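You operate a simulated robot arm through the tools that you are given. There is no shell and no other tool.

You are at the controls of a simulated two-armed robot. One attempt, no reset.

TASK
Open the brass tin, oil the top of the steel plate with the blue brush, then shut the tin.
Fine: oil from the tin; brush back in its square tray; levers, valves and the slider stay. Set down upright: blue brush. Where these are worked on the way, their far stop is far enough and under half their travel is too little: lid of the brass oil tin. A coat counts when it lies all over at full strength: go over it till it gets no stronger.
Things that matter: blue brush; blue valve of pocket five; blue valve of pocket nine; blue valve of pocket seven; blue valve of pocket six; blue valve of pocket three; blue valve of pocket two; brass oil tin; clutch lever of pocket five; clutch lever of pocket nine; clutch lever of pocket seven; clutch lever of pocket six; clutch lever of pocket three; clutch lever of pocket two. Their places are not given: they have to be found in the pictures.

The check looks at the end state, three seconds after you hand in, the way a careful person would. Anything else that was tipped, shoved, dropped, spilled or broken makes it a failure. Lids that push on must go on centred and level and be pressed home; caps that screw on are set level and turned clockwise until they are tight.

THE ROBOT
Two 7-joint arms with fingered hands on one trunk that stands fixed in place. Base frame: the origin is at the foot of the trunk, x ahead of it, y to its left, z up. Lengths are in m, angles in degrees, forces in N, time in s.
The left shoulder is at [0.05, 0.214, 0.869], the right one opposite. With the tool pointing down near the work surface each hand reaches from about 0.24 to 0.84 m from the base axis, measured 20 degrees to its own side. Payload 3 kg a hand.
Tool frame (each hand has its own): the origin (TCP) lies between the finger pads and is the grasp point; the fingertips stand 0.026 m ahead of it; z points along the fingers, y is the line along which they close. The gripper opens to 0.132 m; its body begins 0.073 m behind the TCP. The gripper is a hand of 3 fingers: y runs from the thumb to the fingers, the wrist lies at [0, 0, -0.229] in the tool frame, and closing takes about 1.5 s.
Orientation is that of the tool frame in the base frame, as a unit quaternion [x, y, z, w]. With the fingers straight down and closing along the base's y, the tool's x points along the base's -x, its y along +y and its z along -z.

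THE INTERFACE
- The arms move only by the tool arm_command. It takes "left_moves", "right_moves" or both (then of equal length, played together; a hand with none holds still); each is a list that holds one entry, the list of rows, each a list of 7 numbers: the shift along the tool's x, y, z in units of 250 mm (1.0 is 250 mm), then the turn, a rotation vector about the tool's x, y, z in units of 90 degrees (1.0 is 90 degrees), then the gripper command, from -1 (shut) to 1 (fully open), values between in proportion. In form: [[[x, y, z, rx, ry, rz, jaw], ...]]. A call has 1 to 20 rows; each row is the pose to reach, as a shift and turn from the pose commanded when the call began, along the tool's axes at that moment. A call with a number of a shift or a turn outside -1 to 1 is refused whole. Rows are played at 5 a second. More than 0.05 m and 8.6 degrees between two rows, or a gripper value outside its range, and nothing of the call is played. A pose out of reach is approached as far as the arm can. The call stops where the force on the tool passes 70 N (or 10 N more than at its start, if that is more) or the arm is blocked; 0.2 s more then pass. Each finger travels about 0.072 m/s and halts on what it meets, pressing with about 24 N; the grip force reading is that of the motor and also rises with nothing between the fingers. The clock runs only during rows and for 0.2 s after the last one: add rows that repeat a pose to give the fingers time. The reply holds the time, the measured pose of the TCP, the force on the tool along the base axes, the opening and the grip force, in the units named above and with some noise, with the torque about the TCP (base axes, N m) and any sound that the robot's microphone picked up.
- Cameras (640 x 400 px; columns grow to the right, rows downward): "scene" is now at [0.029, -0.0179, 1.493]; the picture's right is [-0.22, -0.98, 0.00], its down [-0.70, 0.16, -0.70] and it looks along [0.68, -0.15, -0.71] (base axes); focal length 214 px, centre (320, 200). "left" rides on the left gripper at [-0.062, 0.003, -0.092] in its tool frame; the picture's right is [-0.05, -1.00, 0.00], its down [0.83, -0.04, -0.56] and it looks along [0.55, -0.03, 0.83] (tool axes); focal length 230 px, centre (320, 200). "right" rides on the right gripper at [0.062, 0.003, -0.092] in its tool frame; the picture's right is [-0.05, 1.00, 0.00], its down [-0.83, -0.04, -0.56] and it looks along [-0.55, -0.03, 0.83] (tool axes); focal length 230 px, centre (320, 200).
- grab_frame(camera): a new picture of that camera. It takes no simulated time.
- set_grasp(shape, hand): the hand has 3 fingers and takes this shape, open, in about a second: jaw (thumb against the fingers, like two jaws); tri (thumb and two fingers); tip (a fingertip pinch); poke (one finger out to press); point (the index stretched); flat (the hand flat); cup (the hand cupped); fist (a fist). The gripper value then closes the fingers along that shape, each until it touches; the sizes above hold for jaw. It gives what a move gives, with no picture.
- head_to(pan, tilt): turns the head with the scene camera to pan (to the left, within 86 degrees either way) and tilt (down, from -29 to 69), counted from straight ahead of the robot. It gives what a move gives.
- locate(camera, pixels): for up to 12 pixels [column, row] of the newest picture of that camera ("zoom" is the newest enlarged one), the place [x, y, z] in the base frame of the surface seen there, good to about 0.002 m. It takes no simulated time.
- close_up(camera, box): a new picture of the part [left, top, right, bottom] of that camera's present view, enlarged. It takes no simulated time.
- job_done(): hands the job in; it is judged then, once.

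Unless the task says otherwise, let go and move clear before handing in.

The tools are called after "Request:" by a JSON object that holds its "name" and its "arguments". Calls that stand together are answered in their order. arm_command: Moves the arms, as the interface text tells. Its arguments: {"type":"object","properties":{"left_moves":{"type":"array","items":{"type":"array","items":{"type":"array","items":{"type":"number"}}}},"right_moves":{"type":"array","items":{"type":"array","items":{"type":"array","items":{"type":"number"}}}}},"required":[]} The other tools are called the same way: set_grasp (shape, hand) gives the hand a shape; head_to (pan, tilt) turns the head that bears the scene camera; grab_frame (camera) takes a picture; locate (camera, pixels) gives the place of the surface under pixels of a picture; close_up (camera, box) takes an enlarged picture of a part of a camera's view; job_done () hands the job in.

At the start:

```text
time: 0.0
left_position: [0.4364, 0.0053, 1.2364]
left_tool_rot: [0.215, 0.977, 0.0, 0.0]
left_wrist_force: [0.9, 0.2, 0.5]
left_ft_torque: [0.0, 0.01, 0.03]
left_opening: 0.1324
left_finger_force: 0.1
left_shape: jaw
right_position: [0.3536, -0.401, 1.2325]
right_tool_rot: [0.214, 0.977, 0.0, 0.0]
right_wrist_force: [-0.3, 0.1, 0.5]
right_ft_torque: [0.01, -0.01, 0.01]
right_opening: 0.1319
right_finger_force: 0.1
right_shape: jaw
head pan, tilt (commanded): [-12.6, 45.5]
```

scene: 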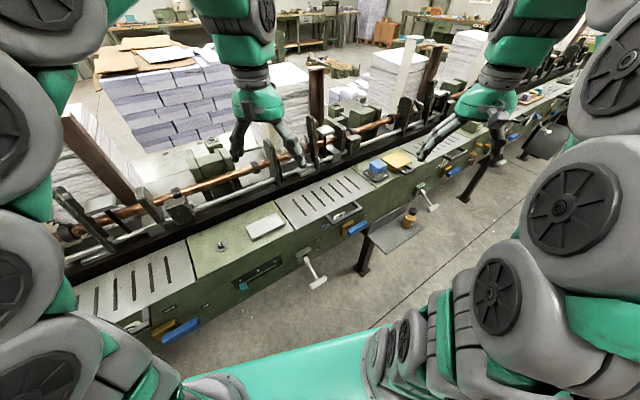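
right: 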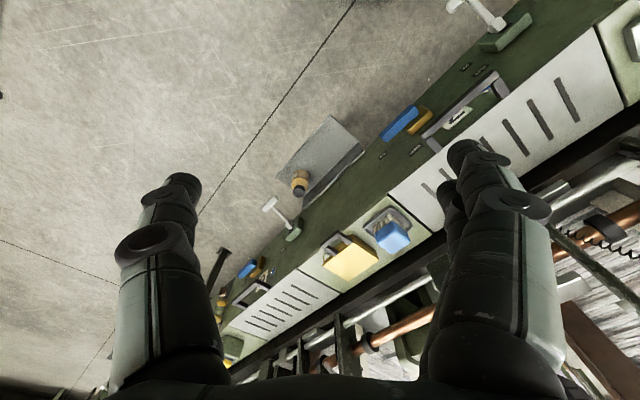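
left: 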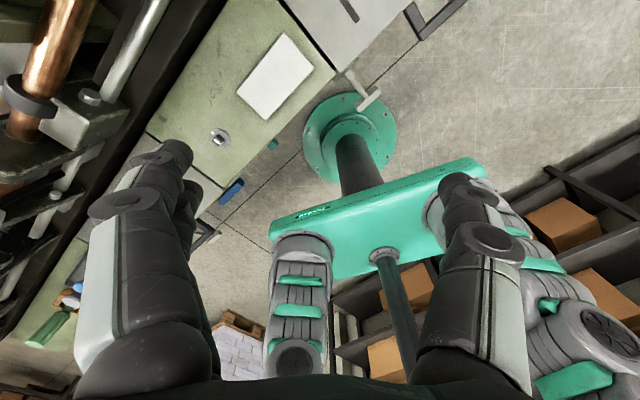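

The first pictures show a machine bench with a light plate near scene (265,226), a blue item at (376,168) with a yellow one at (398,160), and a brass jar at (409,217). I will enlarge these parts before moving.

Request:
{"name": "close_up", "arguments": {"camera": "scene", "box": [340, 130, 460, 250]}}

Request:
{"name": "close_up", "arguments": {"camera": "scene", "box": [180, 170, 380, 295]}}

Request:
{"name": "close_up", "arguments": {"camera": "right", "box": [200, 90, 480, 370]}}

Request:
{"name": "close_up", "arguments": {"camera": "left", "box": [0, 0, 400, 380]}}

```text
3.33 times, centred on (400, 190) of scene
```

zoom: 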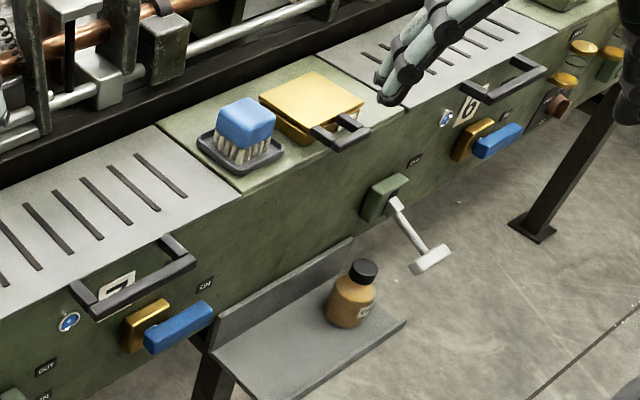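

```text
3.20 times, centred on (280, 232) of scene
```

zoom: 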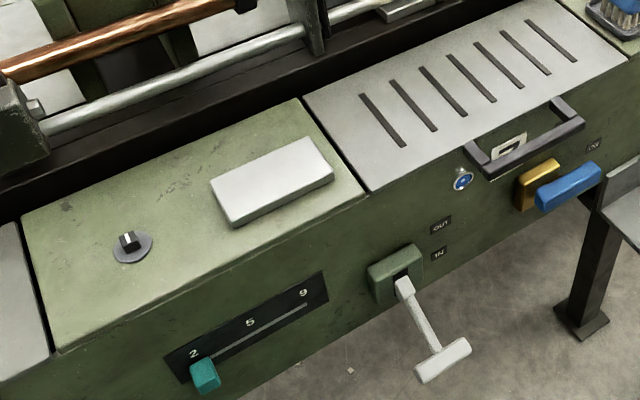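

```text
1.43 times, centred on (340, 230) of right
```

zoom: 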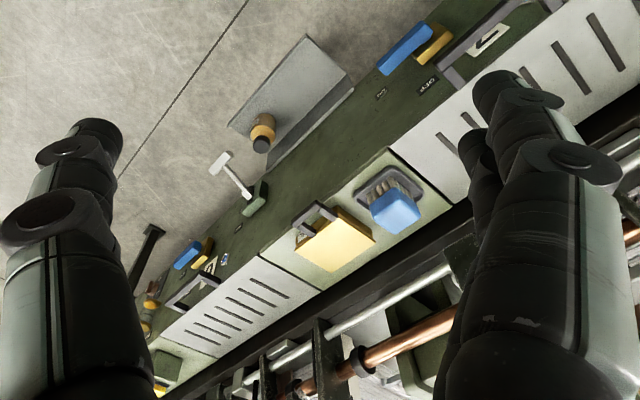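

```text
1.05 times, centred on (200, 190) of left (not enlarged: the box is as wide or as high as the picture)
```

zoom: 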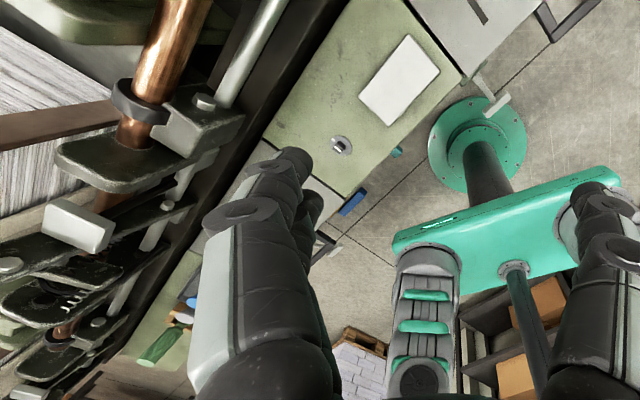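

The blue-topped brush sits in a dark square tray next to a yellow lidded tin, and a pale plate lies on the green section further left. I'll locate key points on each in the scene picture.

Request:
{"name": "close_up", "arguments": {"camera": "scene", "box": [360, 135, 420, 190]}}

Request:
{"name": "locate", "arguments": {"camera": "scene", "pixels": [[377, 164], [385, 155], [398, 160], [390, 158], [404, 154], [396, 150], [265, 226], [248, 230], [279, 215], [254, 238], [282, 225], [240, 215]]}}

```text
7.27 times, centred on (390, 162) of scene
```

zoom: 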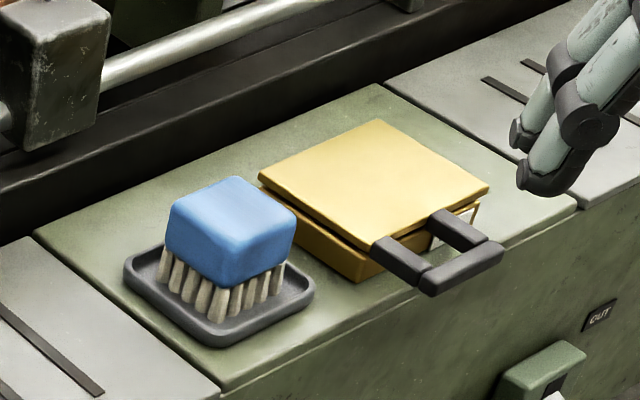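

```text
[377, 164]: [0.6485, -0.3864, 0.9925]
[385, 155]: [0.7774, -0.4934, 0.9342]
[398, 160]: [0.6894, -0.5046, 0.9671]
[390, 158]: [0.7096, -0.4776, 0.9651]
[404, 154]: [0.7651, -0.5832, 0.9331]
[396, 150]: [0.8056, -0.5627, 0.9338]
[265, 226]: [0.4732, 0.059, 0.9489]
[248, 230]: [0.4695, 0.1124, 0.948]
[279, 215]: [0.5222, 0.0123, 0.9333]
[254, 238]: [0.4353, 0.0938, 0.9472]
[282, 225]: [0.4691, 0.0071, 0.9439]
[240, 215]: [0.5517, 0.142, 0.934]
```

The enlarged view shows a blue block brush with bristles down in its tray, and a brass tin with a hinged lid and a dark U-shaped pull toward the robot. I'll locate the corners in the zoom.

Request:
{"name": "locate", "arguments": {"camera": "zoom", "pixels": [[235, 180], [172, 212], [228, 280], [296, 222], [235, 225], [380, 122], [262, 178], [370, 245], [487, 188], [385, 275], [430, 290], [500, 250]]}}

Request:
{"name": "locate", "arguments": {"camera": "zoom", "pixels": [[460, 270], [395, 258], [455, 225], [127, 270], [210, 343], [312, 290], [100, 240], [350, 275], [260, 190], [300, 320], [450, 215], [375, 185]]}}

```text
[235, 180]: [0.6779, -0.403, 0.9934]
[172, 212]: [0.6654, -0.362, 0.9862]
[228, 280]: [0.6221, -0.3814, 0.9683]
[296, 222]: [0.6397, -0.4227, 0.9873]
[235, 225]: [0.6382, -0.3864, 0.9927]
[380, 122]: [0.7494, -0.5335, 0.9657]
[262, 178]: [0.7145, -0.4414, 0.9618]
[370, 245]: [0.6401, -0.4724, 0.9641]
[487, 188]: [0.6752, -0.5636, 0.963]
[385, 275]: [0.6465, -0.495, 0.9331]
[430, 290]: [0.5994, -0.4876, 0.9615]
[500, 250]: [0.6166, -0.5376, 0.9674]
```

```text
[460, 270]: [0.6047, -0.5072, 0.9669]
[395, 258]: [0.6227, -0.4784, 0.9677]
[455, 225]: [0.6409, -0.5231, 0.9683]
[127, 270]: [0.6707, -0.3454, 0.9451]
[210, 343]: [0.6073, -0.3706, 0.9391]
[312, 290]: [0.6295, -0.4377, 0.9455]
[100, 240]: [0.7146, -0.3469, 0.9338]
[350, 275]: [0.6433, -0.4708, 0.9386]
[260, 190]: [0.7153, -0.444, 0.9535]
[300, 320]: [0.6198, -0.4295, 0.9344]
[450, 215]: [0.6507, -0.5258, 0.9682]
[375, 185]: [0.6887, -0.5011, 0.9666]
```

The bench top reads z≈0.934, the lid top ≈0.966 and the bench is turned about 20 degrees. I'll take a tighter close-up of the tin and its pull, and one of the plate, to measure them.

Request:
{"name": "close_up", "arguments": {"camera": "scene", "box": [382, 145, 414, 180]}}

Request:
{"name": "locate", "arguments": {"camera": "zoom", "pixels": [[320, 100], [150, 130], [250, 230], [410, 200], [330, 330], [400, 300], [450, 270], [300, 260], [360, 240], [180, 200], [250, 290], [380, 330]]}}

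Request:
{"name": "close_up", "arguments": {"camera": "scene", "box": [236, 205, 296, 245]}}

Request:
{"name": "locate", "arguments": {"camera": "zoom", "pixels": [[320, 200], [120, 200], [200, 320], [520, 210], [440, 90], [450, 120], [150, 220], [490, 200], [320, 60], [100, 100], [320, 340], [210, 290]]}}

```text
11.43 times, centred on (398, 162) of scene
```

zoom: 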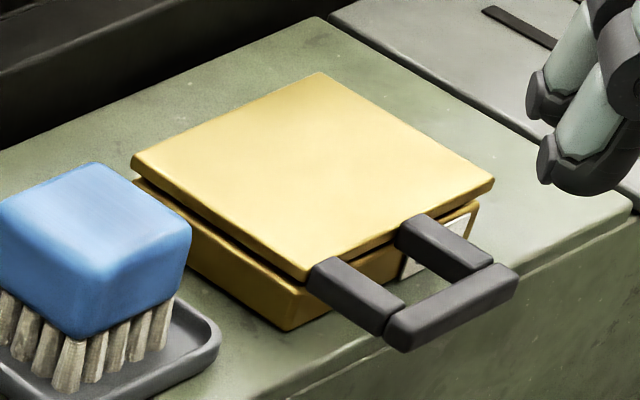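

```text
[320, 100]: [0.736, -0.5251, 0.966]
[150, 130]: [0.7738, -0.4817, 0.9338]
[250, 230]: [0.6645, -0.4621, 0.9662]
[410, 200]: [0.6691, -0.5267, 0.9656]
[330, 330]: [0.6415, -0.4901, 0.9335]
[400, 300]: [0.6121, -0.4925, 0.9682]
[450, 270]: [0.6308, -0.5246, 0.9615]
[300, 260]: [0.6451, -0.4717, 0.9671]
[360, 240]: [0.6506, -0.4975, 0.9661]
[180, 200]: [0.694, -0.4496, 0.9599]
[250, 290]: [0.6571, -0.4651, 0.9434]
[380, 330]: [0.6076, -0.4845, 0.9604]
```

```text
10.00 times, centred on (266, 225) of scene
```

zoom: 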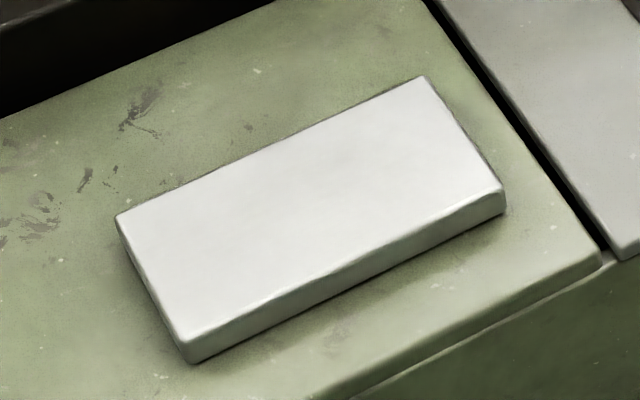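

```text
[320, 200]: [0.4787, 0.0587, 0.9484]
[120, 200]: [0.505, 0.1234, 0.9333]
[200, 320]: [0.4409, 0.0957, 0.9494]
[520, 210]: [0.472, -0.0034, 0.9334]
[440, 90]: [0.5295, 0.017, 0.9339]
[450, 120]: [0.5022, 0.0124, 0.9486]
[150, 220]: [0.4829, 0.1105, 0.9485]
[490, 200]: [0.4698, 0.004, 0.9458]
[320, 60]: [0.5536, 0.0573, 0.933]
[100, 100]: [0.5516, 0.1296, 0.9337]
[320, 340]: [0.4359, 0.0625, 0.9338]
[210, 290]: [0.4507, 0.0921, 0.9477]
```

The plate's top corners in the enlarged view are near (425,82), (120,220), (187,338) and (496,190). I'll locate those, and turn to the tin corners again.

Request:
{"name": "locate", "arguments": {"camera": "zoom", "pixels": [[423, 82], [122, 220], [187, 338], [496, 188], [310, 270], [275, 150], [155, 285], [460, 135], [600, 262], [440, 10], [340, 395], [480, 70]]}}

Request:
{"name": "close_up", "arguments": {"camera": "scene", "box": [360, 145, 400, 185]}}

Request:
{"name": "locate", "arguments": {"camera": "zoom", "pixels": [[320, 200], [280, 120], [200, 180], [260, 230], [360, 170], [150, 250], [270, 350], [400, 280], [330, 300], [290, 100], [180, 160], [250, 300]]}}

```text
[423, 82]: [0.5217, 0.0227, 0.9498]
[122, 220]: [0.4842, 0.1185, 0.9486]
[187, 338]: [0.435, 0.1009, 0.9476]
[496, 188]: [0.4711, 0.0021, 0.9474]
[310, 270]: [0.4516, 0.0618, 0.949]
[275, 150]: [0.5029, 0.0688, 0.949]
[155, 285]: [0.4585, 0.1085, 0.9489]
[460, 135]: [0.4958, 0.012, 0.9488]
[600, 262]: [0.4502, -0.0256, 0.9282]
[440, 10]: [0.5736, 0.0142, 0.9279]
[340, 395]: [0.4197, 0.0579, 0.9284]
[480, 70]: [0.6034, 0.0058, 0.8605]
```

```text
10.00 times, centred on (380, 165) of scene
```

zoom: 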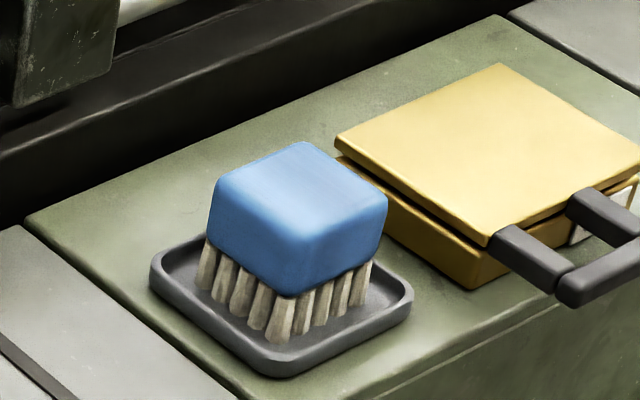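

```text
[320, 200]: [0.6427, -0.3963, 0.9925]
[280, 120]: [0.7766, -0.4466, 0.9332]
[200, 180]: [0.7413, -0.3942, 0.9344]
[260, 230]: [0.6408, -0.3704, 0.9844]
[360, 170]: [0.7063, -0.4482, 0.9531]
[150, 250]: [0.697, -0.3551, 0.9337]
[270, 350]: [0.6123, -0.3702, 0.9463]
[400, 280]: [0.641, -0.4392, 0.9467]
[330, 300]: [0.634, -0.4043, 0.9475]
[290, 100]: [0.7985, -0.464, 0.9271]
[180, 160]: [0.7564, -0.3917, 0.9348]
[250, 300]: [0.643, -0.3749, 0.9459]
```

Plate top is about 0.105 × 0.053 m at z≈0.949, centred near (0.478, 0.061), turned about 21°. Now the brush's corners and tray rim in this zoom.

Request:
{"name": "locate", "arguments": {"camera": "zoom", "pixels": [[300, 146], [220, 188], [290, 240], [380, 200], [215, 225], [290, 285], [375, 240], [152, 265], [275, 372], [410, 298], [282, 335], [368, 275]]}}

Request:
{"name": "locate", "arguments": {"camera": "zoom", "pixels": [[200, 285], [205, 255], [155, 258], [262, 360], [408, 292], [190, 240], [330, 350], [210, 330], [350, 290], [240, 300], [340, 160], [255, 165]]}}

```text
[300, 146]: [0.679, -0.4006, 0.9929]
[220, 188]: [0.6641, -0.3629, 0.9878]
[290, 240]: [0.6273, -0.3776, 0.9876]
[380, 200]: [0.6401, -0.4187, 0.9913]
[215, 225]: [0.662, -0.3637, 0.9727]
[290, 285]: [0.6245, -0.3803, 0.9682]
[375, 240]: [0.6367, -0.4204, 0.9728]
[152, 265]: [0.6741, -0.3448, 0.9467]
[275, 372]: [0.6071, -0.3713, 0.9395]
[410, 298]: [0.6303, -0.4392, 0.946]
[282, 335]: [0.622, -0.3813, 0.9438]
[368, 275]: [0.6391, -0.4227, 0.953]
```

```text
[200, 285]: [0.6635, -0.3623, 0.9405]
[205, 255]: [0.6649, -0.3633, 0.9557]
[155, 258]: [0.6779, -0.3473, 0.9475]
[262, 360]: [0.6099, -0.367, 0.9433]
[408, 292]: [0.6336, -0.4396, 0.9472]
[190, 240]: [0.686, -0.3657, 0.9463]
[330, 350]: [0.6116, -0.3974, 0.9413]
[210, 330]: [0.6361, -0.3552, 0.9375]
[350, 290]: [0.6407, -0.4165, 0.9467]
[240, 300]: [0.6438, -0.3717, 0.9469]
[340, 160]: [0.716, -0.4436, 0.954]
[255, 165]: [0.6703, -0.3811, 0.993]
```

The brush block is about 0.043 m square at (0.6525, -0.391), top z≈0.993, and the tin's U-shaped pull overhangs the bench edge near (0.607, -0.512, 0.967). I'll clear the left arm away to its own side and bring the right hand, turned square to the bench, toward the tin at height.

Request:
{"name": "arm_command", "arguments": {"left_moves": [[[0.1084, 0.1154, 0, 0, 0, 0, 1], [0.2168, 0.2308, 0, 0, 0, 0, 1], [0.3252, 0.3462, 0, 0, 0, 0, 1], [0.4336, 0.4616, 0, 0, 0, 0, 1], [0.542, 0.577, 0, 0, 0, 0, 1], [0.6504, 0.6924, 0, 0, 0, 0, 1], [0.7588, 0.8078, 0, 0, 0, 0, 1], [0.8672, 0.9232, 0, 0, 0, 0, 1]]], "right_moves": [[[-0.066, -0.0245, 0.025, 0, 0, -0.0635, 1], [-0.1325, -0.049, 0.05, 0, 0, -0.127, 1], [-0.199, -0.0735, 0.075, 0, 0, -0.1905, 1], [-0.265, -0.098, 0.1, 0, 0, -0.254, 1], [-0.331, -0.1225, 0.125, 0, 0, -0.3175, 1], [-0.3975, -0.147, 0.15, 0, 0, -0.381, 1], [-0.464, -0.1715, 0.175, 0, 0, -0.4445, 1], [-0.53, -0.196, 0.2, 0, 0, -0.508, 1]]]}}

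```text
time: 1.8
left_position: [0.3379, 0.3072, 1.2336]
left_tool_rot: [0.216, 0.976, -0.001, 0.001]
left_wrist_force: [-0.6, 0.1, -0.3]
left_ft_torque: [-0.03, 0.01, -0.03]
left_opening: 0.1321
left_finger_force: 0.1
left_shape: jaw
right_position: [0.4527, -0.5028, 1.1834]
right_tool_rot: [-0.182, 0.983, 0.0, 0.001]
right_wrist_force: [0.2, -0.1, 0.3]
right_ft_torque: [-0.01, -0.01, 0.01]
right_opening: 0.1317
right_finger_force: 0.0
right_shape: jaw
head pan, tilt (commanded): [-12.6, 45.5]
```

Both arms moved as commanded and the right tool is now square to the bench (yaw ≈111° for its y axis). I'll look from the scene and right cameras.

Request:
{"name": "grab_frame", "arguments": {"camera": "scene"}}

Request:
{"name": "grab_frame", "arguments": {"camera": "right"}}

```text
taken
```

scene: 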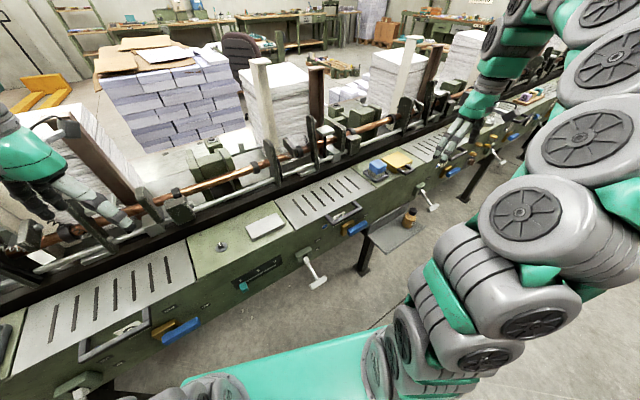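

```text
taken
```

right: 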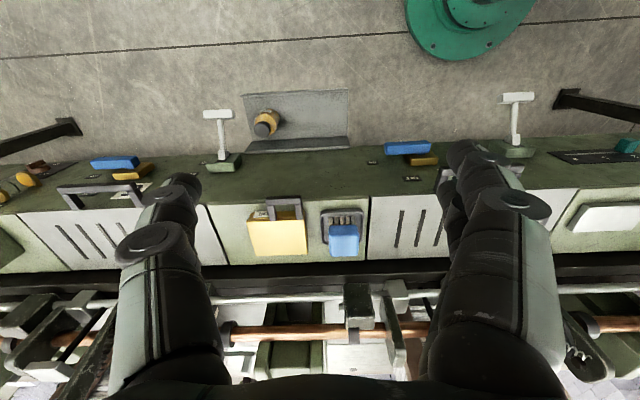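

The right camera now shows the tin at (277,232) and brush at (343,237) square on. I'll enlarge there and locate the pull's edges.

Request:
{"name": "close_up", "arguments": {"camera": "right", "box": [230, 180, 380, 275]}}

Request:
{"name": "locate", "arguments": {"camera": "zoom", "pixels": [[165, 88], [305, 88], [155, 135], [310, 135], [230, 88], [160, 110], [302, 110], [90, 150], [90, 310], [330, 310], [210, 230], [120, 140]]}}

```text
4.21 times, centred on (305, 228) of right
```

zoom: 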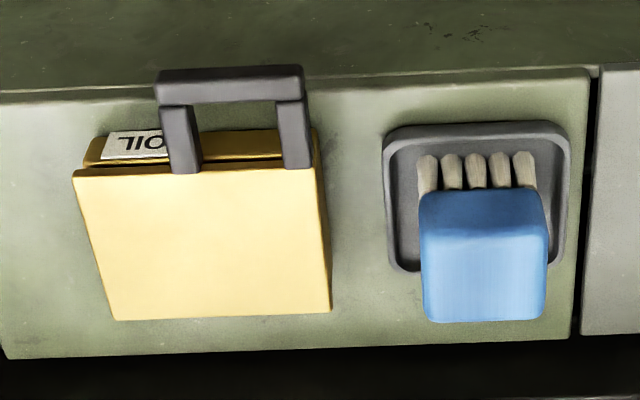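

```text
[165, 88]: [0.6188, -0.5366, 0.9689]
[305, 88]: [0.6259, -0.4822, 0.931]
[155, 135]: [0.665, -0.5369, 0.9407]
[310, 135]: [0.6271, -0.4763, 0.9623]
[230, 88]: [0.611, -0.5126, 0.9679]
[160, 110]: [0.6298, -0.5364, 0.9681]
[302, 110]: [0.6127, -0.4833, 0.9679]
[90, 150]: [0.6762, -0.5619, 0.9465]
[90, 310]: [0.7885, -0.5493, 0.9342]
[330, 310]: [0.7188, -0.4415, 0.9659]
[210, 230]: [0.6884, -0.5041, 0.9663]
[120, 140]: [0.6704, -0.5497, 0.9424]
```

The pull's bar spans zoom columns 157–303, rows 68–102, with arms at columns 163–200 and 278–310. I'll locate more points on the bar and arms.

Request:
{"name": "locate", "arguments": {"camera": "zoom", "pixels": [[162, 84], [300, 80], [230, 98], [230, 72], [180, 120], [295, 120], [190, 165], [300, 160], [165, 95], [300, 97], [230, 82], [240, 150]]}}

Request:
{"name": "close_up", "arguments": {"camera": "right", "box": [250, 185, 320, 235]}}

```text
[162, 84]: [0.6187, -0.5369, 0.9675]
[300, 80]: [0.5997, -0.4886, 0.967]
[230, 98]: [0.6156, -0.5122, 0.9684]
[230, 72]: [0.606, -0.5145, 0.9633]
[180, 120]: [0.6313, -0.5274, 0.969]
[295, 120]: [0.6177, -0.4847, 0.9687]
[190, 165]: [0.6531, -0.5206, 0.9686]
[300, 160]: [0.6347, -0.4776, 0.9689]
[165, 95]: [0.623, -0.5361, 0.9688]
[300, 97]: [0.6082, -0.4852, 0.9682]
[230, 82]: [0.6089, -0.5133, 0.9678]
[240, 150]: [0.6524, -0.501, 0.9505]
```

```text
8.00 times, centred on (285, 210) of right
```

zoom: 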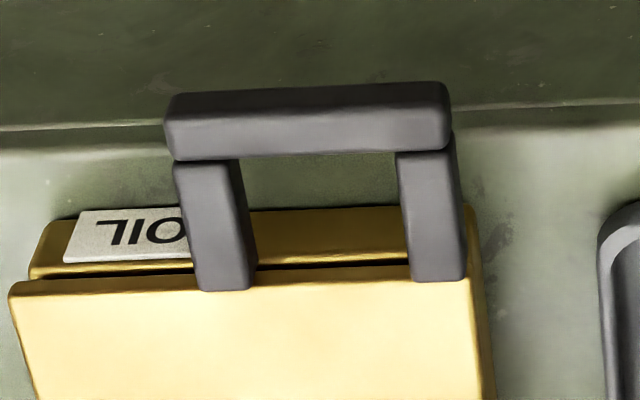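

The bar measures u 0.670–0.724 across, top z≈0.968, centre about (0.610, -0.512). I'll tilt the right hand 45° forward and bring it to a stand-off behind the pull, fingers part-open.

Request:
{"name": "arm_command", "arguments": {"right_moves": [[[-0.039, -0.0435, 0.0873, 0, -0.0834, 0, 0.8], [-0.078, -0.087, 0.1746, 0, -0.1667, 0, 0.6], [-0.117, -0.1305, 0.262, 0, -0.25, 0, 0.4], [-0.156, -0.174, 0.3493, 0, -0.3334, 0, 0.3], [-0.195, -0.2175, 0.4366, 0, -0.4167, 0, 0.3], [-0.234, -0.261, 0.524, 0, -0.5, 0, 0.3], [-0.234, -0.261, 0.524, 0, -0.5, 0, 0.3]]]}}

Request:
{"name": "grab_frame", "arguments": {"camera": "right"}}

Request:
{"name": "grab_frame", "arguments": {"camera": "scene"}}

```text
time: 3.4
left_position: [0.3386, 0.3071, 1.2332]
left_tool_rot: [0.215, 0.977, 0.0, 0.0]
left_wrist_force: [0.3, 0.6, 0.0]
left_ft_torque: [0.01, -0.01, 0.04]
left_opening: 0.1318
left_finger_force: 0.2
left_shape: jaw
right_position: [0.5312, -0.5422, 1.0526]
right_tool_rot: [-0.167, 0.908, 0.069, 0.377]
right_wrist_force: [-0.1, 0.1, -0.1]
right_ft_torque: [-0.02, -0.02, 0.03]
right_opening: 0.0862
right_finger_force: 0.0
right_shape: jaw
head pan, tilt (commanded): [-12.6, 45.5]
```

```text
taken
```

right: 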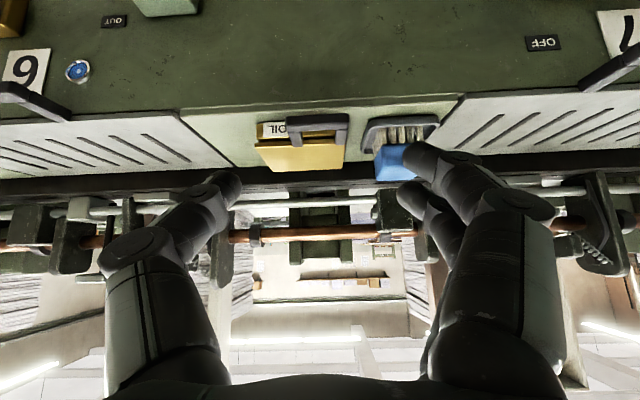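

```text
taken
```

scene: 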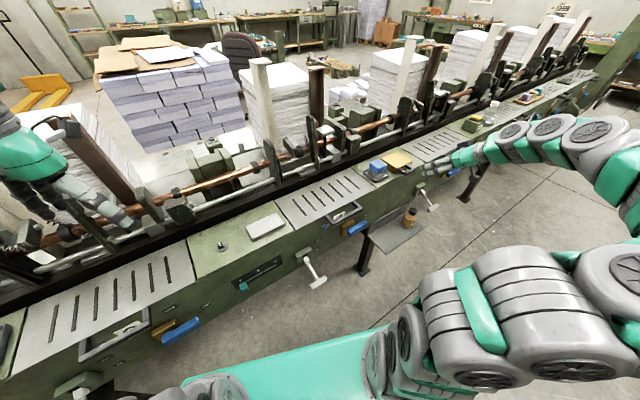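

The hand stands 0.12 m behind the pull with opening 0.086. I'll advance most of the way along the fingers and look before closing.

Request:
{"name": "arm_command", "arguments": {"right_moves": [[[0.001, 0, 0.08, 0, 0, 0, 0.3], [0.002, 0, 0.16, 0, 0, 0, 0.3], [0.003, 0, 0.24, 0, 0, 0, 0.3], [0.004, 0, 0.32, 0, 0, 0, 0.3], [0.006, 0, 0.38, 0, 0, 0, 0.3]]]}}

Request:
{"name": "grab_frame", "arguments": {"camera": "right"}}

Request:
{"name": "close_up", "arguments": {"camera": "scene", "box": [370, 130, 450, 190]}}

```text
time: 4.6
left_position: [0.3387, 0.3062, 1.2327]
left_tool_rot: [0.216, 0.976, 0.0, -0.001]
left_wrist_force: [-0.8, 0.1, 0.2]
left_ft_torque: [0.0, 0.02, -0.03]
left_opening: 0.1319
left_finger_force: 0.0
left_shape: jaw
right_position: [0.5908, -0.5169, 0.9821]
right_tool_rot: [-0.168, 0.909, 0.069, 0.376]
right_wrist_force: [0.6, 1.2, 0.3]
right_ft_torque: [-0.03, 0.0, 0.02]
right_opening: 0.086
right_finger_force: 0.0
right_shape: jaw
head pan, tilt (commanded): [-12.6, 45.5]
```

```text
taken
```

right: 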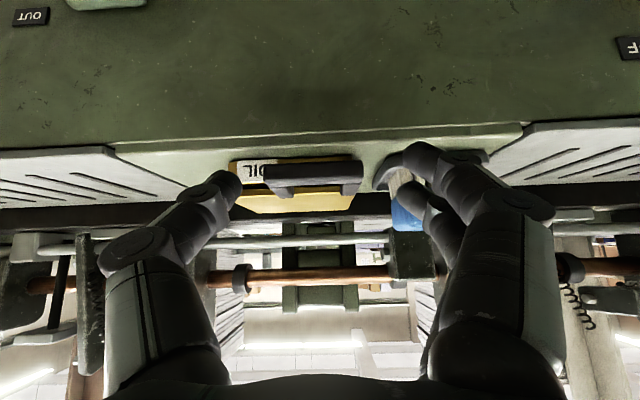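

```text
6.67 times, centred on (410, 160) of scene
```

zoom: 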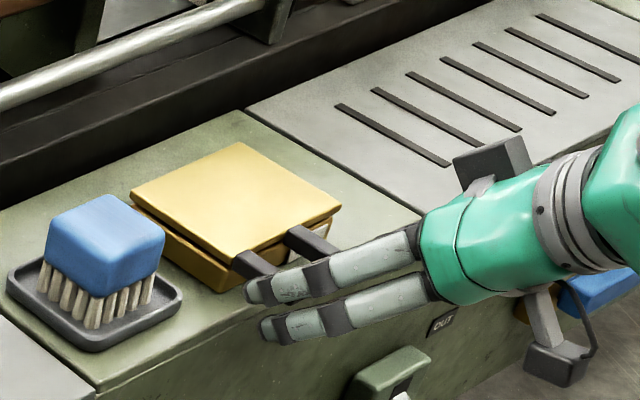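

The two left fingers are stacked one above the other at zoom (285,285) and (300,325), so I need their spacing relative to the 10 mm bar. I'll locate points on them.

Request:
{"name": "locate", "arguments": {"camera": "zoom", "pixels": [[260, 283], [262, 300], [272, 320], [276, 338], [320, 265], [325, 290], [335, 310], [338, 330], [370, 255], [375, 285], [385, 300], [390, 320]]}}

Request:
{"name": "close_up", "arguments": {"camera": "scene", "box": [395, 152, 427, 178]}}

```text
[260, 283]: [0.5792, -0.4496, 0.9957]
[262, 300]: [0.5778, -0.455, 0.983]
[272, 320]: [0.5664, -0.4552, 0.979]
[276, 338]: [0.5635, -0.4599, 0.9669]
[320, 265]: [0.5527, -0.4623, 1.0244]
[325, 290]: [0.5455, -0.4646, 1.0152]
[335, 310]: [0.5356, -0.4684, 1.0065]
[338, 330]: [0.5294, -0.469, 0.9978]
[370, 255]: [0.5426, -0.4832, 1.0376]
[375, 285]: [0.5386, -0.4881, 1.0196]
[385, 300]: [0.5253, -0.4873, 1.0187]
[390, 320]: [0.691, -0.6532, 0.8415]
```

```text
15.38 times, centred on (411, 165) of scene
```

zoom: 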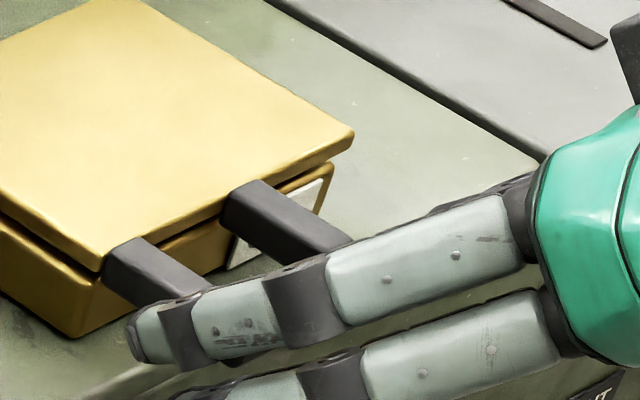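

Finger gap is about 6 mm against a 10 mm bar, so closing on both bar ends will seat it between the two fingers opposite the thumb. I'll advance the last 23 mm and close.

Request:
{"name": "arm_command", "arguments": {"right_moves": [[[0, -0.005, 0.05, 0, 0, 0, 0.3], [0, -0.011, 0.093, 0, 0, 0, 0.3], [0, -0.011, 0.093, 0, 0, 0, 0.1], [0, -0.011, 0.093, 0, 0, 0, -0.2], [0, -0.011, 0.093, 0, 0, 0, -0.5], [0, -0.011, 0.093, 0, 0, 0, -0.5], [0, -0.011, 0.093, 0, 0, 0, -0.5]]]}}

Request:
{"name": "grab_frame", "arguments": {"camera": "right"}}

Request:
{"name": "close_up", "arguments": {"camera": "scene", "box": [380, 140, 440, 185]}}

```text
time: 6.2
left_position: [0.3376, 0.3071, 1.2338]
left_tool_rot: [0.216, 0.976, 0.0, -0.001]
left_wrist_force: [-0.5, -0.4, -0.1]
left_ft_torque: [-0.01, 0.02, 0.03]
left_opening: 0.1319
left_finger_force: 0.1
left_shape: jaw
right_position: [0.6069, -0.5147, 0.9654]
right_tool_rot: [-0.168, 0.909, 0.069, 0.376]
right_wrist_force: [-0.4, -2.2, -1.1]
right_ft_torque: [0.08, -0.09, 0.1]
right_opening: 0.0434
right_finger_force: 23.7
right_shape: jaw
head pan, tilt (commanded): [-12.6, 45.5]
```

```text
taken
```

right: 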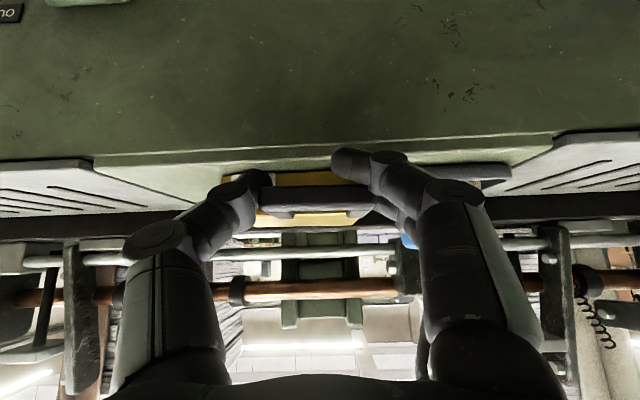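

```text
8.89 times, centred on (410, 162) of scene
```

zoom: 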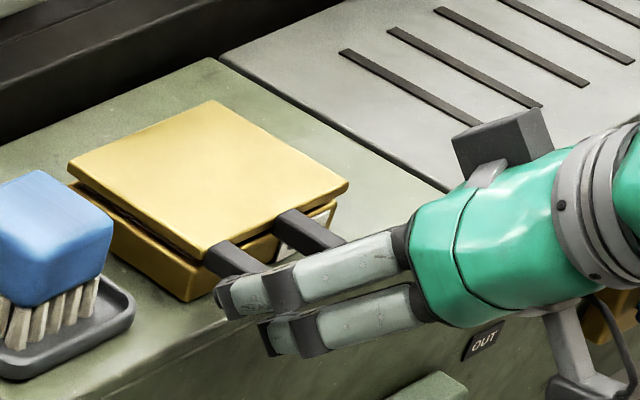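

The fingers stalled on the bar at 0.0434 with 23.7 N grip and little wrist force, so the pull is held. I'll lift it along an arc about the rear hinge through about 20° and check.

Request:
{"name": "arm_command", "arguments": {"right_moves": [[[-0.033, 0, -0.027, 0, 0, 0, -0.5], [-0.068, 0, -0.052, 0, 0, 0, -0.5], [-0.105, 0, -0.073, 0, 0, 0, -0.5], [-0.143, 0, -0.091, 0, 0, 0, -0.5], [-0.143, 0, -0.091, 0, 0, 0, -0.5]]]}}

Request:
{"name": "close_up", "arguments": {"camera": "scene", "box": [370, 125, 450, 185]}}

Request:
{"name": "grab_frame", "arguments": {"camera": "right"}}

```text
time: 7.4
left_position: [0.3373, 0.3068, 1.2341]
left_tool_rot: [0.216, 0.976, 0.0, 0.0]
left_wrist_force: [0.7, 0.0, 0.2]
left_ft_torque: [0.0, 0.0, 0.02]
left_opening: 0.132
left_finger_force: 0.1
left_shape: jaw
right_position: [0.6158, -0.5122, 1.009]
right_tool_rot: [-0.167, 0.909, 0.067, 0.377]
right_wrist_force: [-2.0, -28.6, 3.7]
right_ft_torque: [-1.52, -0.4, -0.38]
right_opening: 0.0397
right_finger_force: 24.0
right_shape: jaw
head pan, tilt (commanded): [-12.6, 45.5]
```

```text
6.67 times, centred on (410, 155) of scene
```

zoom: 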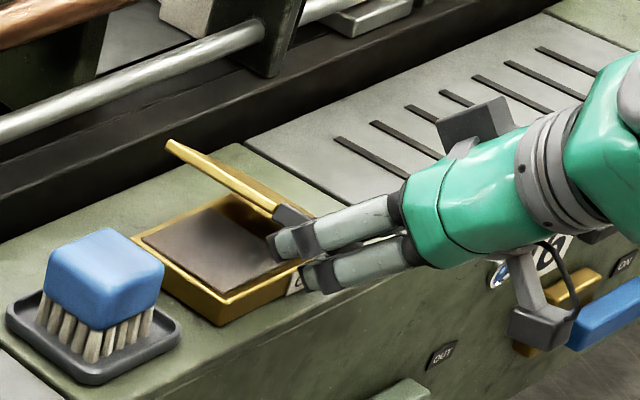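

```text
taken
```

right: 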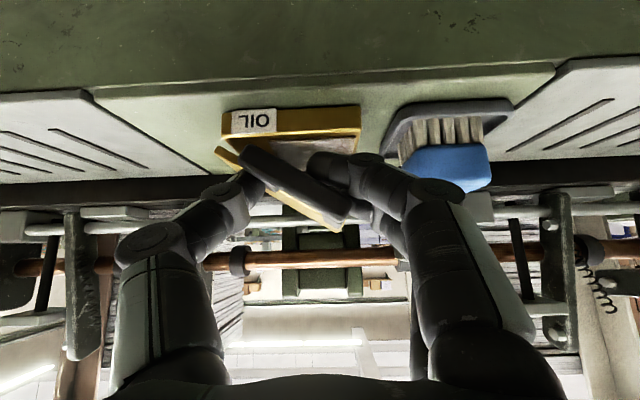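

The lid is rising, but tilted: it lifts on its left (brush) side and the wrist reads −28.6 N sideways, so the hinge lies on the tin's right side, not the rear. I'll look closer before going on.

Request:
{"name": "close_up", "arguments": {"camera": "scene", "box": [385, 138, 415, 170]}}

Request:
{"name": "locate", "arguments": {"camera": "zoom", "pixels": [[180, 90], [300, 150], [380, 230], [250, 260], [420, 200], [160, 240], [330, 330], [470, 270], [240, 100], [350, 180], [400, 215], [150, 110]]}}

Request:
{"name": "close_up", "arguments": {"camera": "right", "box": [190, 90, 390, 240]}}

```text
12.50 times, centred on (400, 154) of scene
```

zoom: 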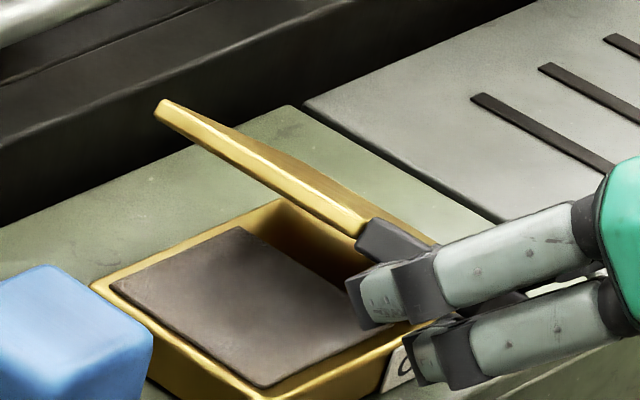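

```text
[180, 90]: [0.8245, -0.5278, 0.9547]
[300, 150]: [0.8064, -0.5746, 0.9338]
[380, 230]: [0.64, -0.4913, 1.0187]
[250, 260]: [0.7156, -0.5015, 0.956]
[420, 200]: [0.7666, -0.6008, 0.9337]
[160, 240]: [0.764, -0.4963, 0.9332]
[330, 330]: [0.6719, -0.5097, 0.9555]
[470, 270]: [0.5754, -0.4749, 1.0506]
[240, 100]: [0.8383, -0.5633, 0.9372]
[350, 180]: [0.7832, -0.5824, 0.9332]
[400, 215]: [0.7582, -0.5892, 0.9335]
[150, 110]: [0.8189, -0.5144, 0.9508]
```

```text
2.67 times, centred on (290, 165) of right
```

zoom: 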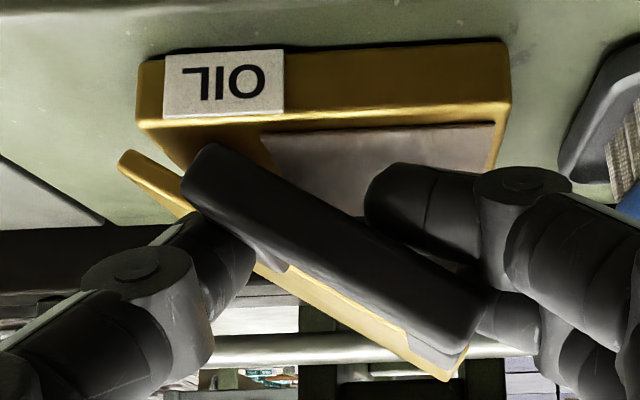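

The hinge runs along the tin's right edge (about u 0.768), with a dark oil pad inside at z≈0.956. I'll ease the hand 15 mm to the right to take the side load off and follow the true arc.

Request:
{"name": "arm_command", "arguments": {"right_moves": [[[0, -0.02, 0, 0, 0, 0, -0.5], [0, -0.04, 0, 0, 0, 0, -0.5], [0, -0.06, 0, 0, 0, 0, -0.5], [0, -0.06, 0, 0, 0, 0, -0.5]]]}}

Request:
{"name": "close_up", "arguments": {"camera": "right", "box": [150, 80, 410, 260]}}

```text
time: 8.4
left_position: [0.338, 0.3073, 1.2339]
left_tool_rot: [0.215, 0.977, 0.0, -0.001]
left_wrist_force: [0.0, 0.5, 0.0]
left_ft_torque: [0.01, 0.01, 0.02]
left_opening: 0.1322
left_finger_force: 0.0
left_shape: jaw
right_position: [0.6222, -0.5228, 1.0086]
right_tool_rot: [-0.168, 0.909, 0.07, 0.376]
right_wrist_force: [-6.0, -5.5, 9.1]
right_ft_torque: [-0.8, -0.4, 0.01]
right_opening: 0.0364
right_finger_force: 24.0
right_shape: jaw
head pan, tilt (commanded): [-12.6, 45.5]
```

```text
2.22 times, centred on (280, 170) of right
```

zoom: 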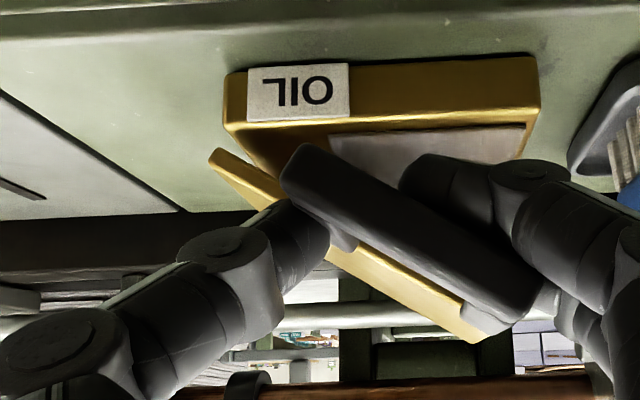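

The side load fell to a few newtons, so the arc is right. I'll follow it on to about 60° and check again.

Request:
{"name": "arm_command", "arguments": {"right_moves": [[[-0.007, -0.0226, -0.0153, 0, 0, 0, -0.5], [-0.0136, -0.0452, -0.0305, 0, 0, 0, -0.5], [-0.0194, -0.0654, -0.0448, 0, 0, 0, -0.5], [-0.0252, -0.0856, -0.0591, 0, 0, 0, -0.5], [-0.0252, -0.0856, -0.0591, 0, 0, 0, -0.5]]]}}

Request:
{"name": "close_up", "arguments": {"camera": "right", "box": [150, 80, 410, 260]}}

Request:
{"name": "close_up", "arguments": {"camera": "scene", "box": [380, 125, 440, 175]}}

```text
time: 9.6
left_position: [0.3377, 0.3066, 1.2337]
left_tool_rot: [0.215, 0.977, 0.0, 0.0]
left_wrist_force: [0.1, -0.6, 0.2]
left_ft_torque: [-0.04, 0.04, 0.0]
left_opening: 0.1318
left_finger_force: 0.1
left_shape: jaw
right_position: [0.6249, -0.5475, 1.0241]
right_tool_rot: [-0.167, 0.908, 0.07, 0.377]
right_wrist_force: [6.8, 2.0, -1.0]
right_ft_torque: [-0.04, -0.08, 0.0]
right_opening: 0.026
right_finger_force: 23.7
right_shape: jaw
head pan, tilt (commanded): [-12.6, 45.5]
```

```text
2.22 times, centred on (280, 170) of right
```

zoom: 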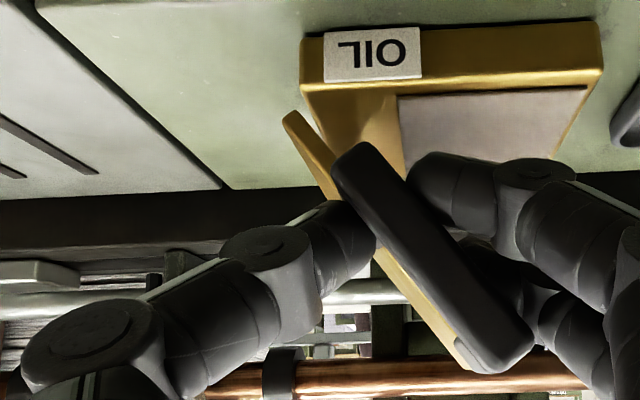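

```text
8.00 times, centred on (410, 150) of scene
```

zoom: 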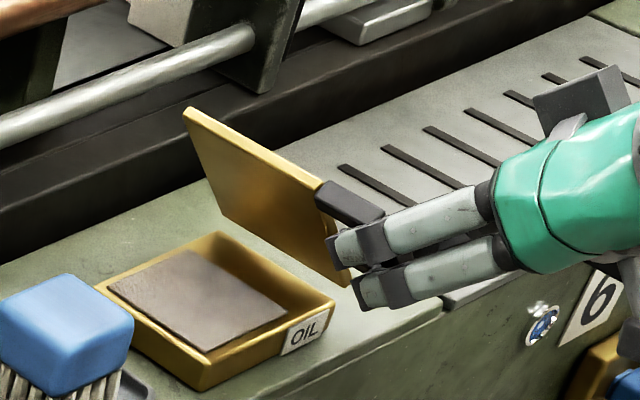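

The lid stands at about 58° with the oil pad visible and loads are small. I'll follow the arc up to about 90°.

Request:
{"name": "arm_command", "arguments": {"right_moves": [[[-0.0065, -0.0172, -0.0065, 0, 0, 0, -0.5], [-0.013, -0.0344, -0.013, 0, 0, 0, -0.5], [-0.0175, -0.0584, -0.0175, 0, 0, 0, -0.6], [-0.022, -0.0824, -0.022, 0, 0, 0, -0.7], [-0.0236, -0.107, -0.0236, 0, 0, 0, -0.8], [-0.0252, -0.1316, -0.0252, 0, 0, 0, -0.8], [-0.0252, -0.1316, -0.0252, 0, 0, 0, -0.8]]]}}

Request:
{"name": "close_up", "arguments": {"camera": "right", "box": [150, 80, 410, 260]}}

Request:
{"name": "close_up", "arguments": {"camera": "scene", "box": [380, 125, 440, 175]}}

```text
time: 11.2
left_position: [0.3384, 0.3071, 1.2348]
left_tool_rot: [0.215, 0.977, -0.001, 0.0]
left_wrist_force: [0.4, 0.5, -0.3]
left_ft_torque: [0.0, -0.02, 0.0]
left_opening: 0.132
left_finger_force: 0.0
left_shape: jaw
right_position: [0.6363, -0.5773, 1.0327]
right_tool_rot: [-0.167, 0.909, 0.069, 0.376]
right_wrist_force: [0.5, 1.2, 0.6]
right_ft_torque: [0.03, 0.02, -0.03]
right_opening: 0.0139
right_finger_force: 0.2
right_shape: jaw
head pan, tilt (commanded): [-12.6, 45.5]
```

```text
2.22 times, centred on (280, 170) of right
```

zoom: 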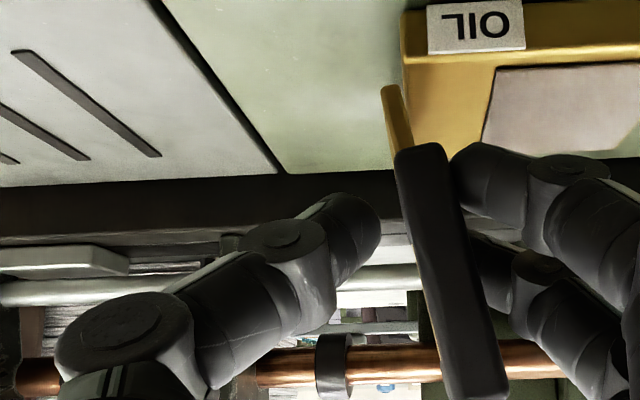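

```text
8.00 times, centred on (410, 150) of scene
```

zoom: 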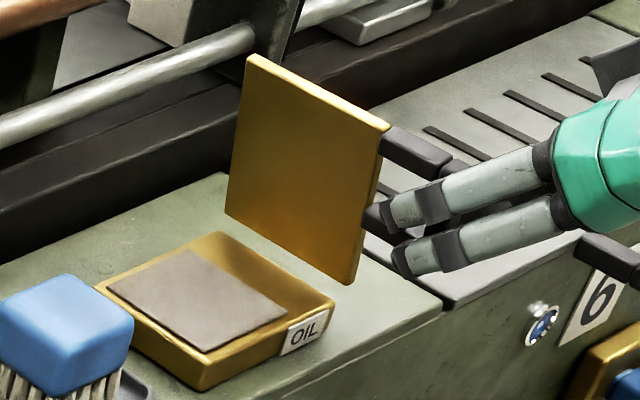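

The lid is almost upright, resting against the two fingers, with the thumb clear on its far side and no load. I'll push gently on to the right past vertical toward its stop.

Request:
{"name": "arm_command", "arguments": {"right_moves": [[[0, -0.02, 0, 0, 0, 0, -0.8], [0, -0.04, 0, 0, 0, 0, -0.8], [0, -0.06, 0, 0, 0, 0, -0.8], [0, -0.08, 0, 0, 0, 0, -0.8], [0, -0.1, 0, 0, 0, 0, -0.8], [0, -0.1, 0, 0, 0, 0, -0.8]]]}}

Request:
{"name": "close_up", "arguments": {"camera": "right", "box": [150, 80, 410, 260]}}

Request:
{"name": "close_up", "arguments": {"camera": "scene", "box": [380, 125, 440, 175]}}

```text
time: 12.6
left_position: [0.3379, 0.3066, 1.2333]
left_tool_rot: [0.215, 0.977, 0.0, 0.0]
left_wrist_force: [-0.9, -0.3, 0.1]
left_ft_torque: [-0.02, 0.01, 0.0]
left_opening: 0.1323
left_finger_force: 0.1
left_shape: jaw
right_position: [0.6447, -0.6023, 1.0326]
right_tool_rot: [-0.167, 0.908, 0.07, 0.377]
right_wrist_force: [-0.4, 0.3, -0.1]
right_ft_torque: [0.05, 0.01, 0.01]
right_opening: 0.0138
right_finger_force: 0.2
right_shape: jaw
head pan, tilt (commanded): [-12.6, 45.5]
```

```text
2.22 times, centred on (280, 170) of right
```

zoom: 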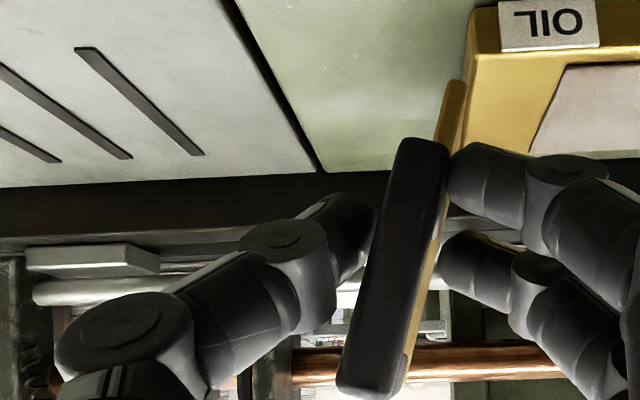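

```text
8.00 times, centred on (410, 150) of scene
```

zoom: 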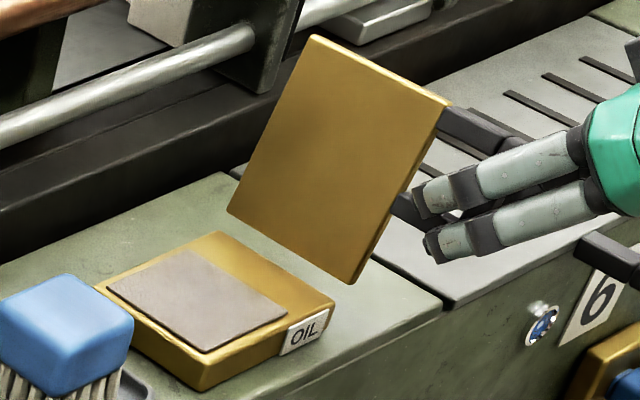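

The lid has passed vertical with no load on the tool. I'll open the fingers a little and see whether it stays.

Request:
{"name": "arm_command", "arguments": {"right_moves": [[[0, 0, 0, 0, 0, 0, -0.6], [0, 0, 0, 0, 0, 0, -0.4], [0, 0, 0, 0, 0, 0, -0.3], [0, 0, 0, 0, 0, 0, -0.3], [0, 0, 0, 0, 0, 0, -0.3]]]}}

Request:
{"name": "close_up", "arguments": {"camera": "right", "box": [150, 80, 410, 260]}}

Request:
{"name": "close_up", "arguments": {"camera": "scene", "box": [380, 125, 440, 175]}}

```text
time: 13.8
left_position: [0.3369, 0.3075, 1.2343]
left_tool_rot: [0.215, 0.977, 0.0, 0.001]
left_wrist_force: [0.3, -0.3, -0.4]
left_ft_torque: [-0.04, -0.01, -0.01]
left_opening: 0.1318
left_finger_force: 0.1
left_shape: jaw
right_position: [0.6429, -0.6008, 1.0322]
right_tool_rot: [-0.167, 0.908, 0.07, 0.377]
right_wrist_force: [-0.3, 0.3, -0.3]
right_ft_torque: [-0.01, 0.0, -0.02]
right_opening: 0.0456
right_finger_force: 0.1
right_shape: jaw
head pan, tilt (commanded): [-12.6, 45.5]
```

```text
2.22 times, centred on (280, 170) of right
```

zoom: 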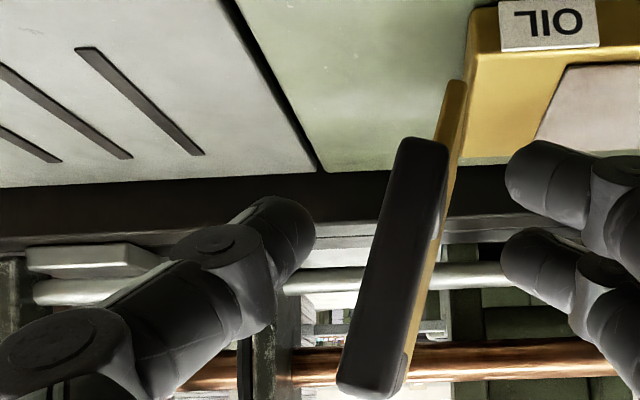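

```text
8.00 times, centred on (410, 150) of scene
```

zoom: 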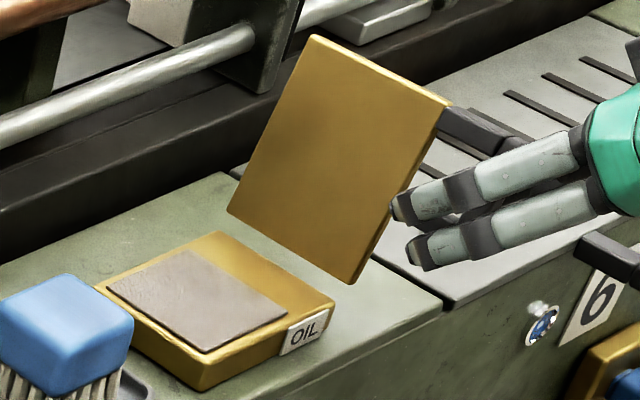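

The lid stays open by itself past vertical. I'll open the fingers slightly more and back the hand straight out along its axis.

Request:
{"name": "arm_command", "arguments": {"right_moves": [[[0, 0, 0, 0, 0, 0, 0.0], [0, 0, -0.05, 0, 0, 0, 0.0], [0, 0, -0.13, 0, 0, 0, 0.0], [0, 0, -0.23, 0, 0, 0, 0.0], [0, 0, -0.35, 0, 0, 0, 0.0], [0, 0, -0.5, 0, 0, 0, 0.0]]]}}

Request:
{"name": "grab_frame", "arguments": {"camera": "scene"}}

Request:
{"name": "close_up", "arguments": {"camera": "scene", "box": [360, 125, 430, 185]}}

Request:
{"name": "grab_frame", "arguments": {"camera": "right"}}

```text
time: 15.2
left_position: [0.337, 0.3066, 1.2337]
left_tool_rot: [0.214, 0.977, 0.0, 0.0]
left_wrist_force: [-0.1, -0.3, -0.5]
left_ft_torque: [0.0, -0.02, 0.0]
left_opening: 0.1318
left_finger_force: 0.1
left_shape: jaw
right_position: [0.5624, -0.6336, 1.1212]
right_tool_rot: [-0.168, 0.908, 0.07, 0.376]
right_wrist_force: [0.6, -0.6, -0.5]
right_ft_torque: [0.01, 0.01, -0.01]
right_opening: 0.0654
right_finger_force: 0.0
right_shape: jaw
head pan, tilt (commanded): [-12.6, 45.5]
```

```text
taken
```

scene: 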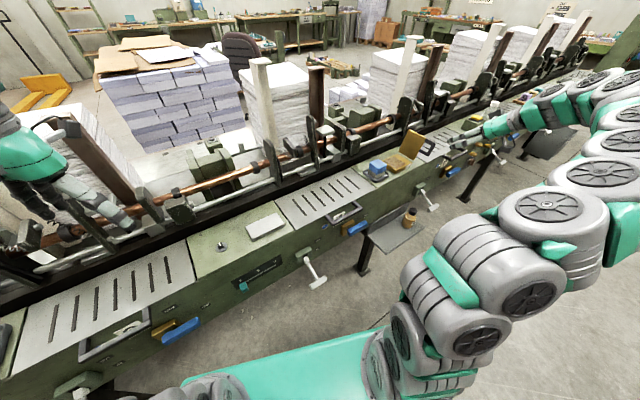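

```text
6.67 times, centred on (395, 155) of scene
```

zoom: 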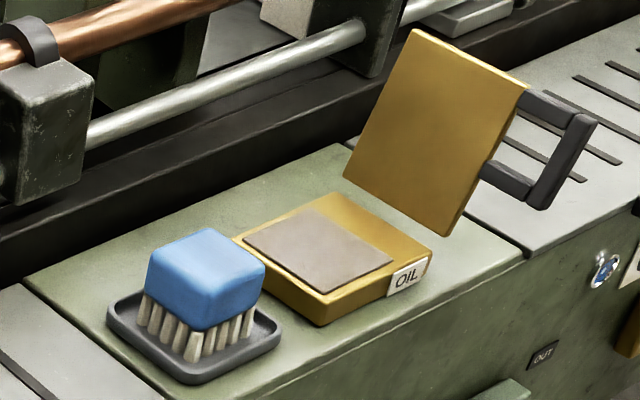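

```text
taken
```

right: 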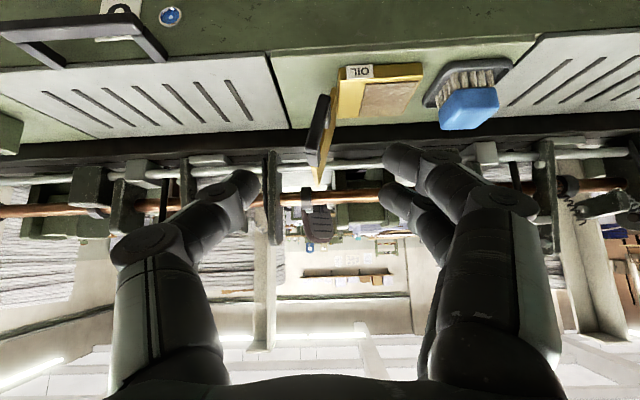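

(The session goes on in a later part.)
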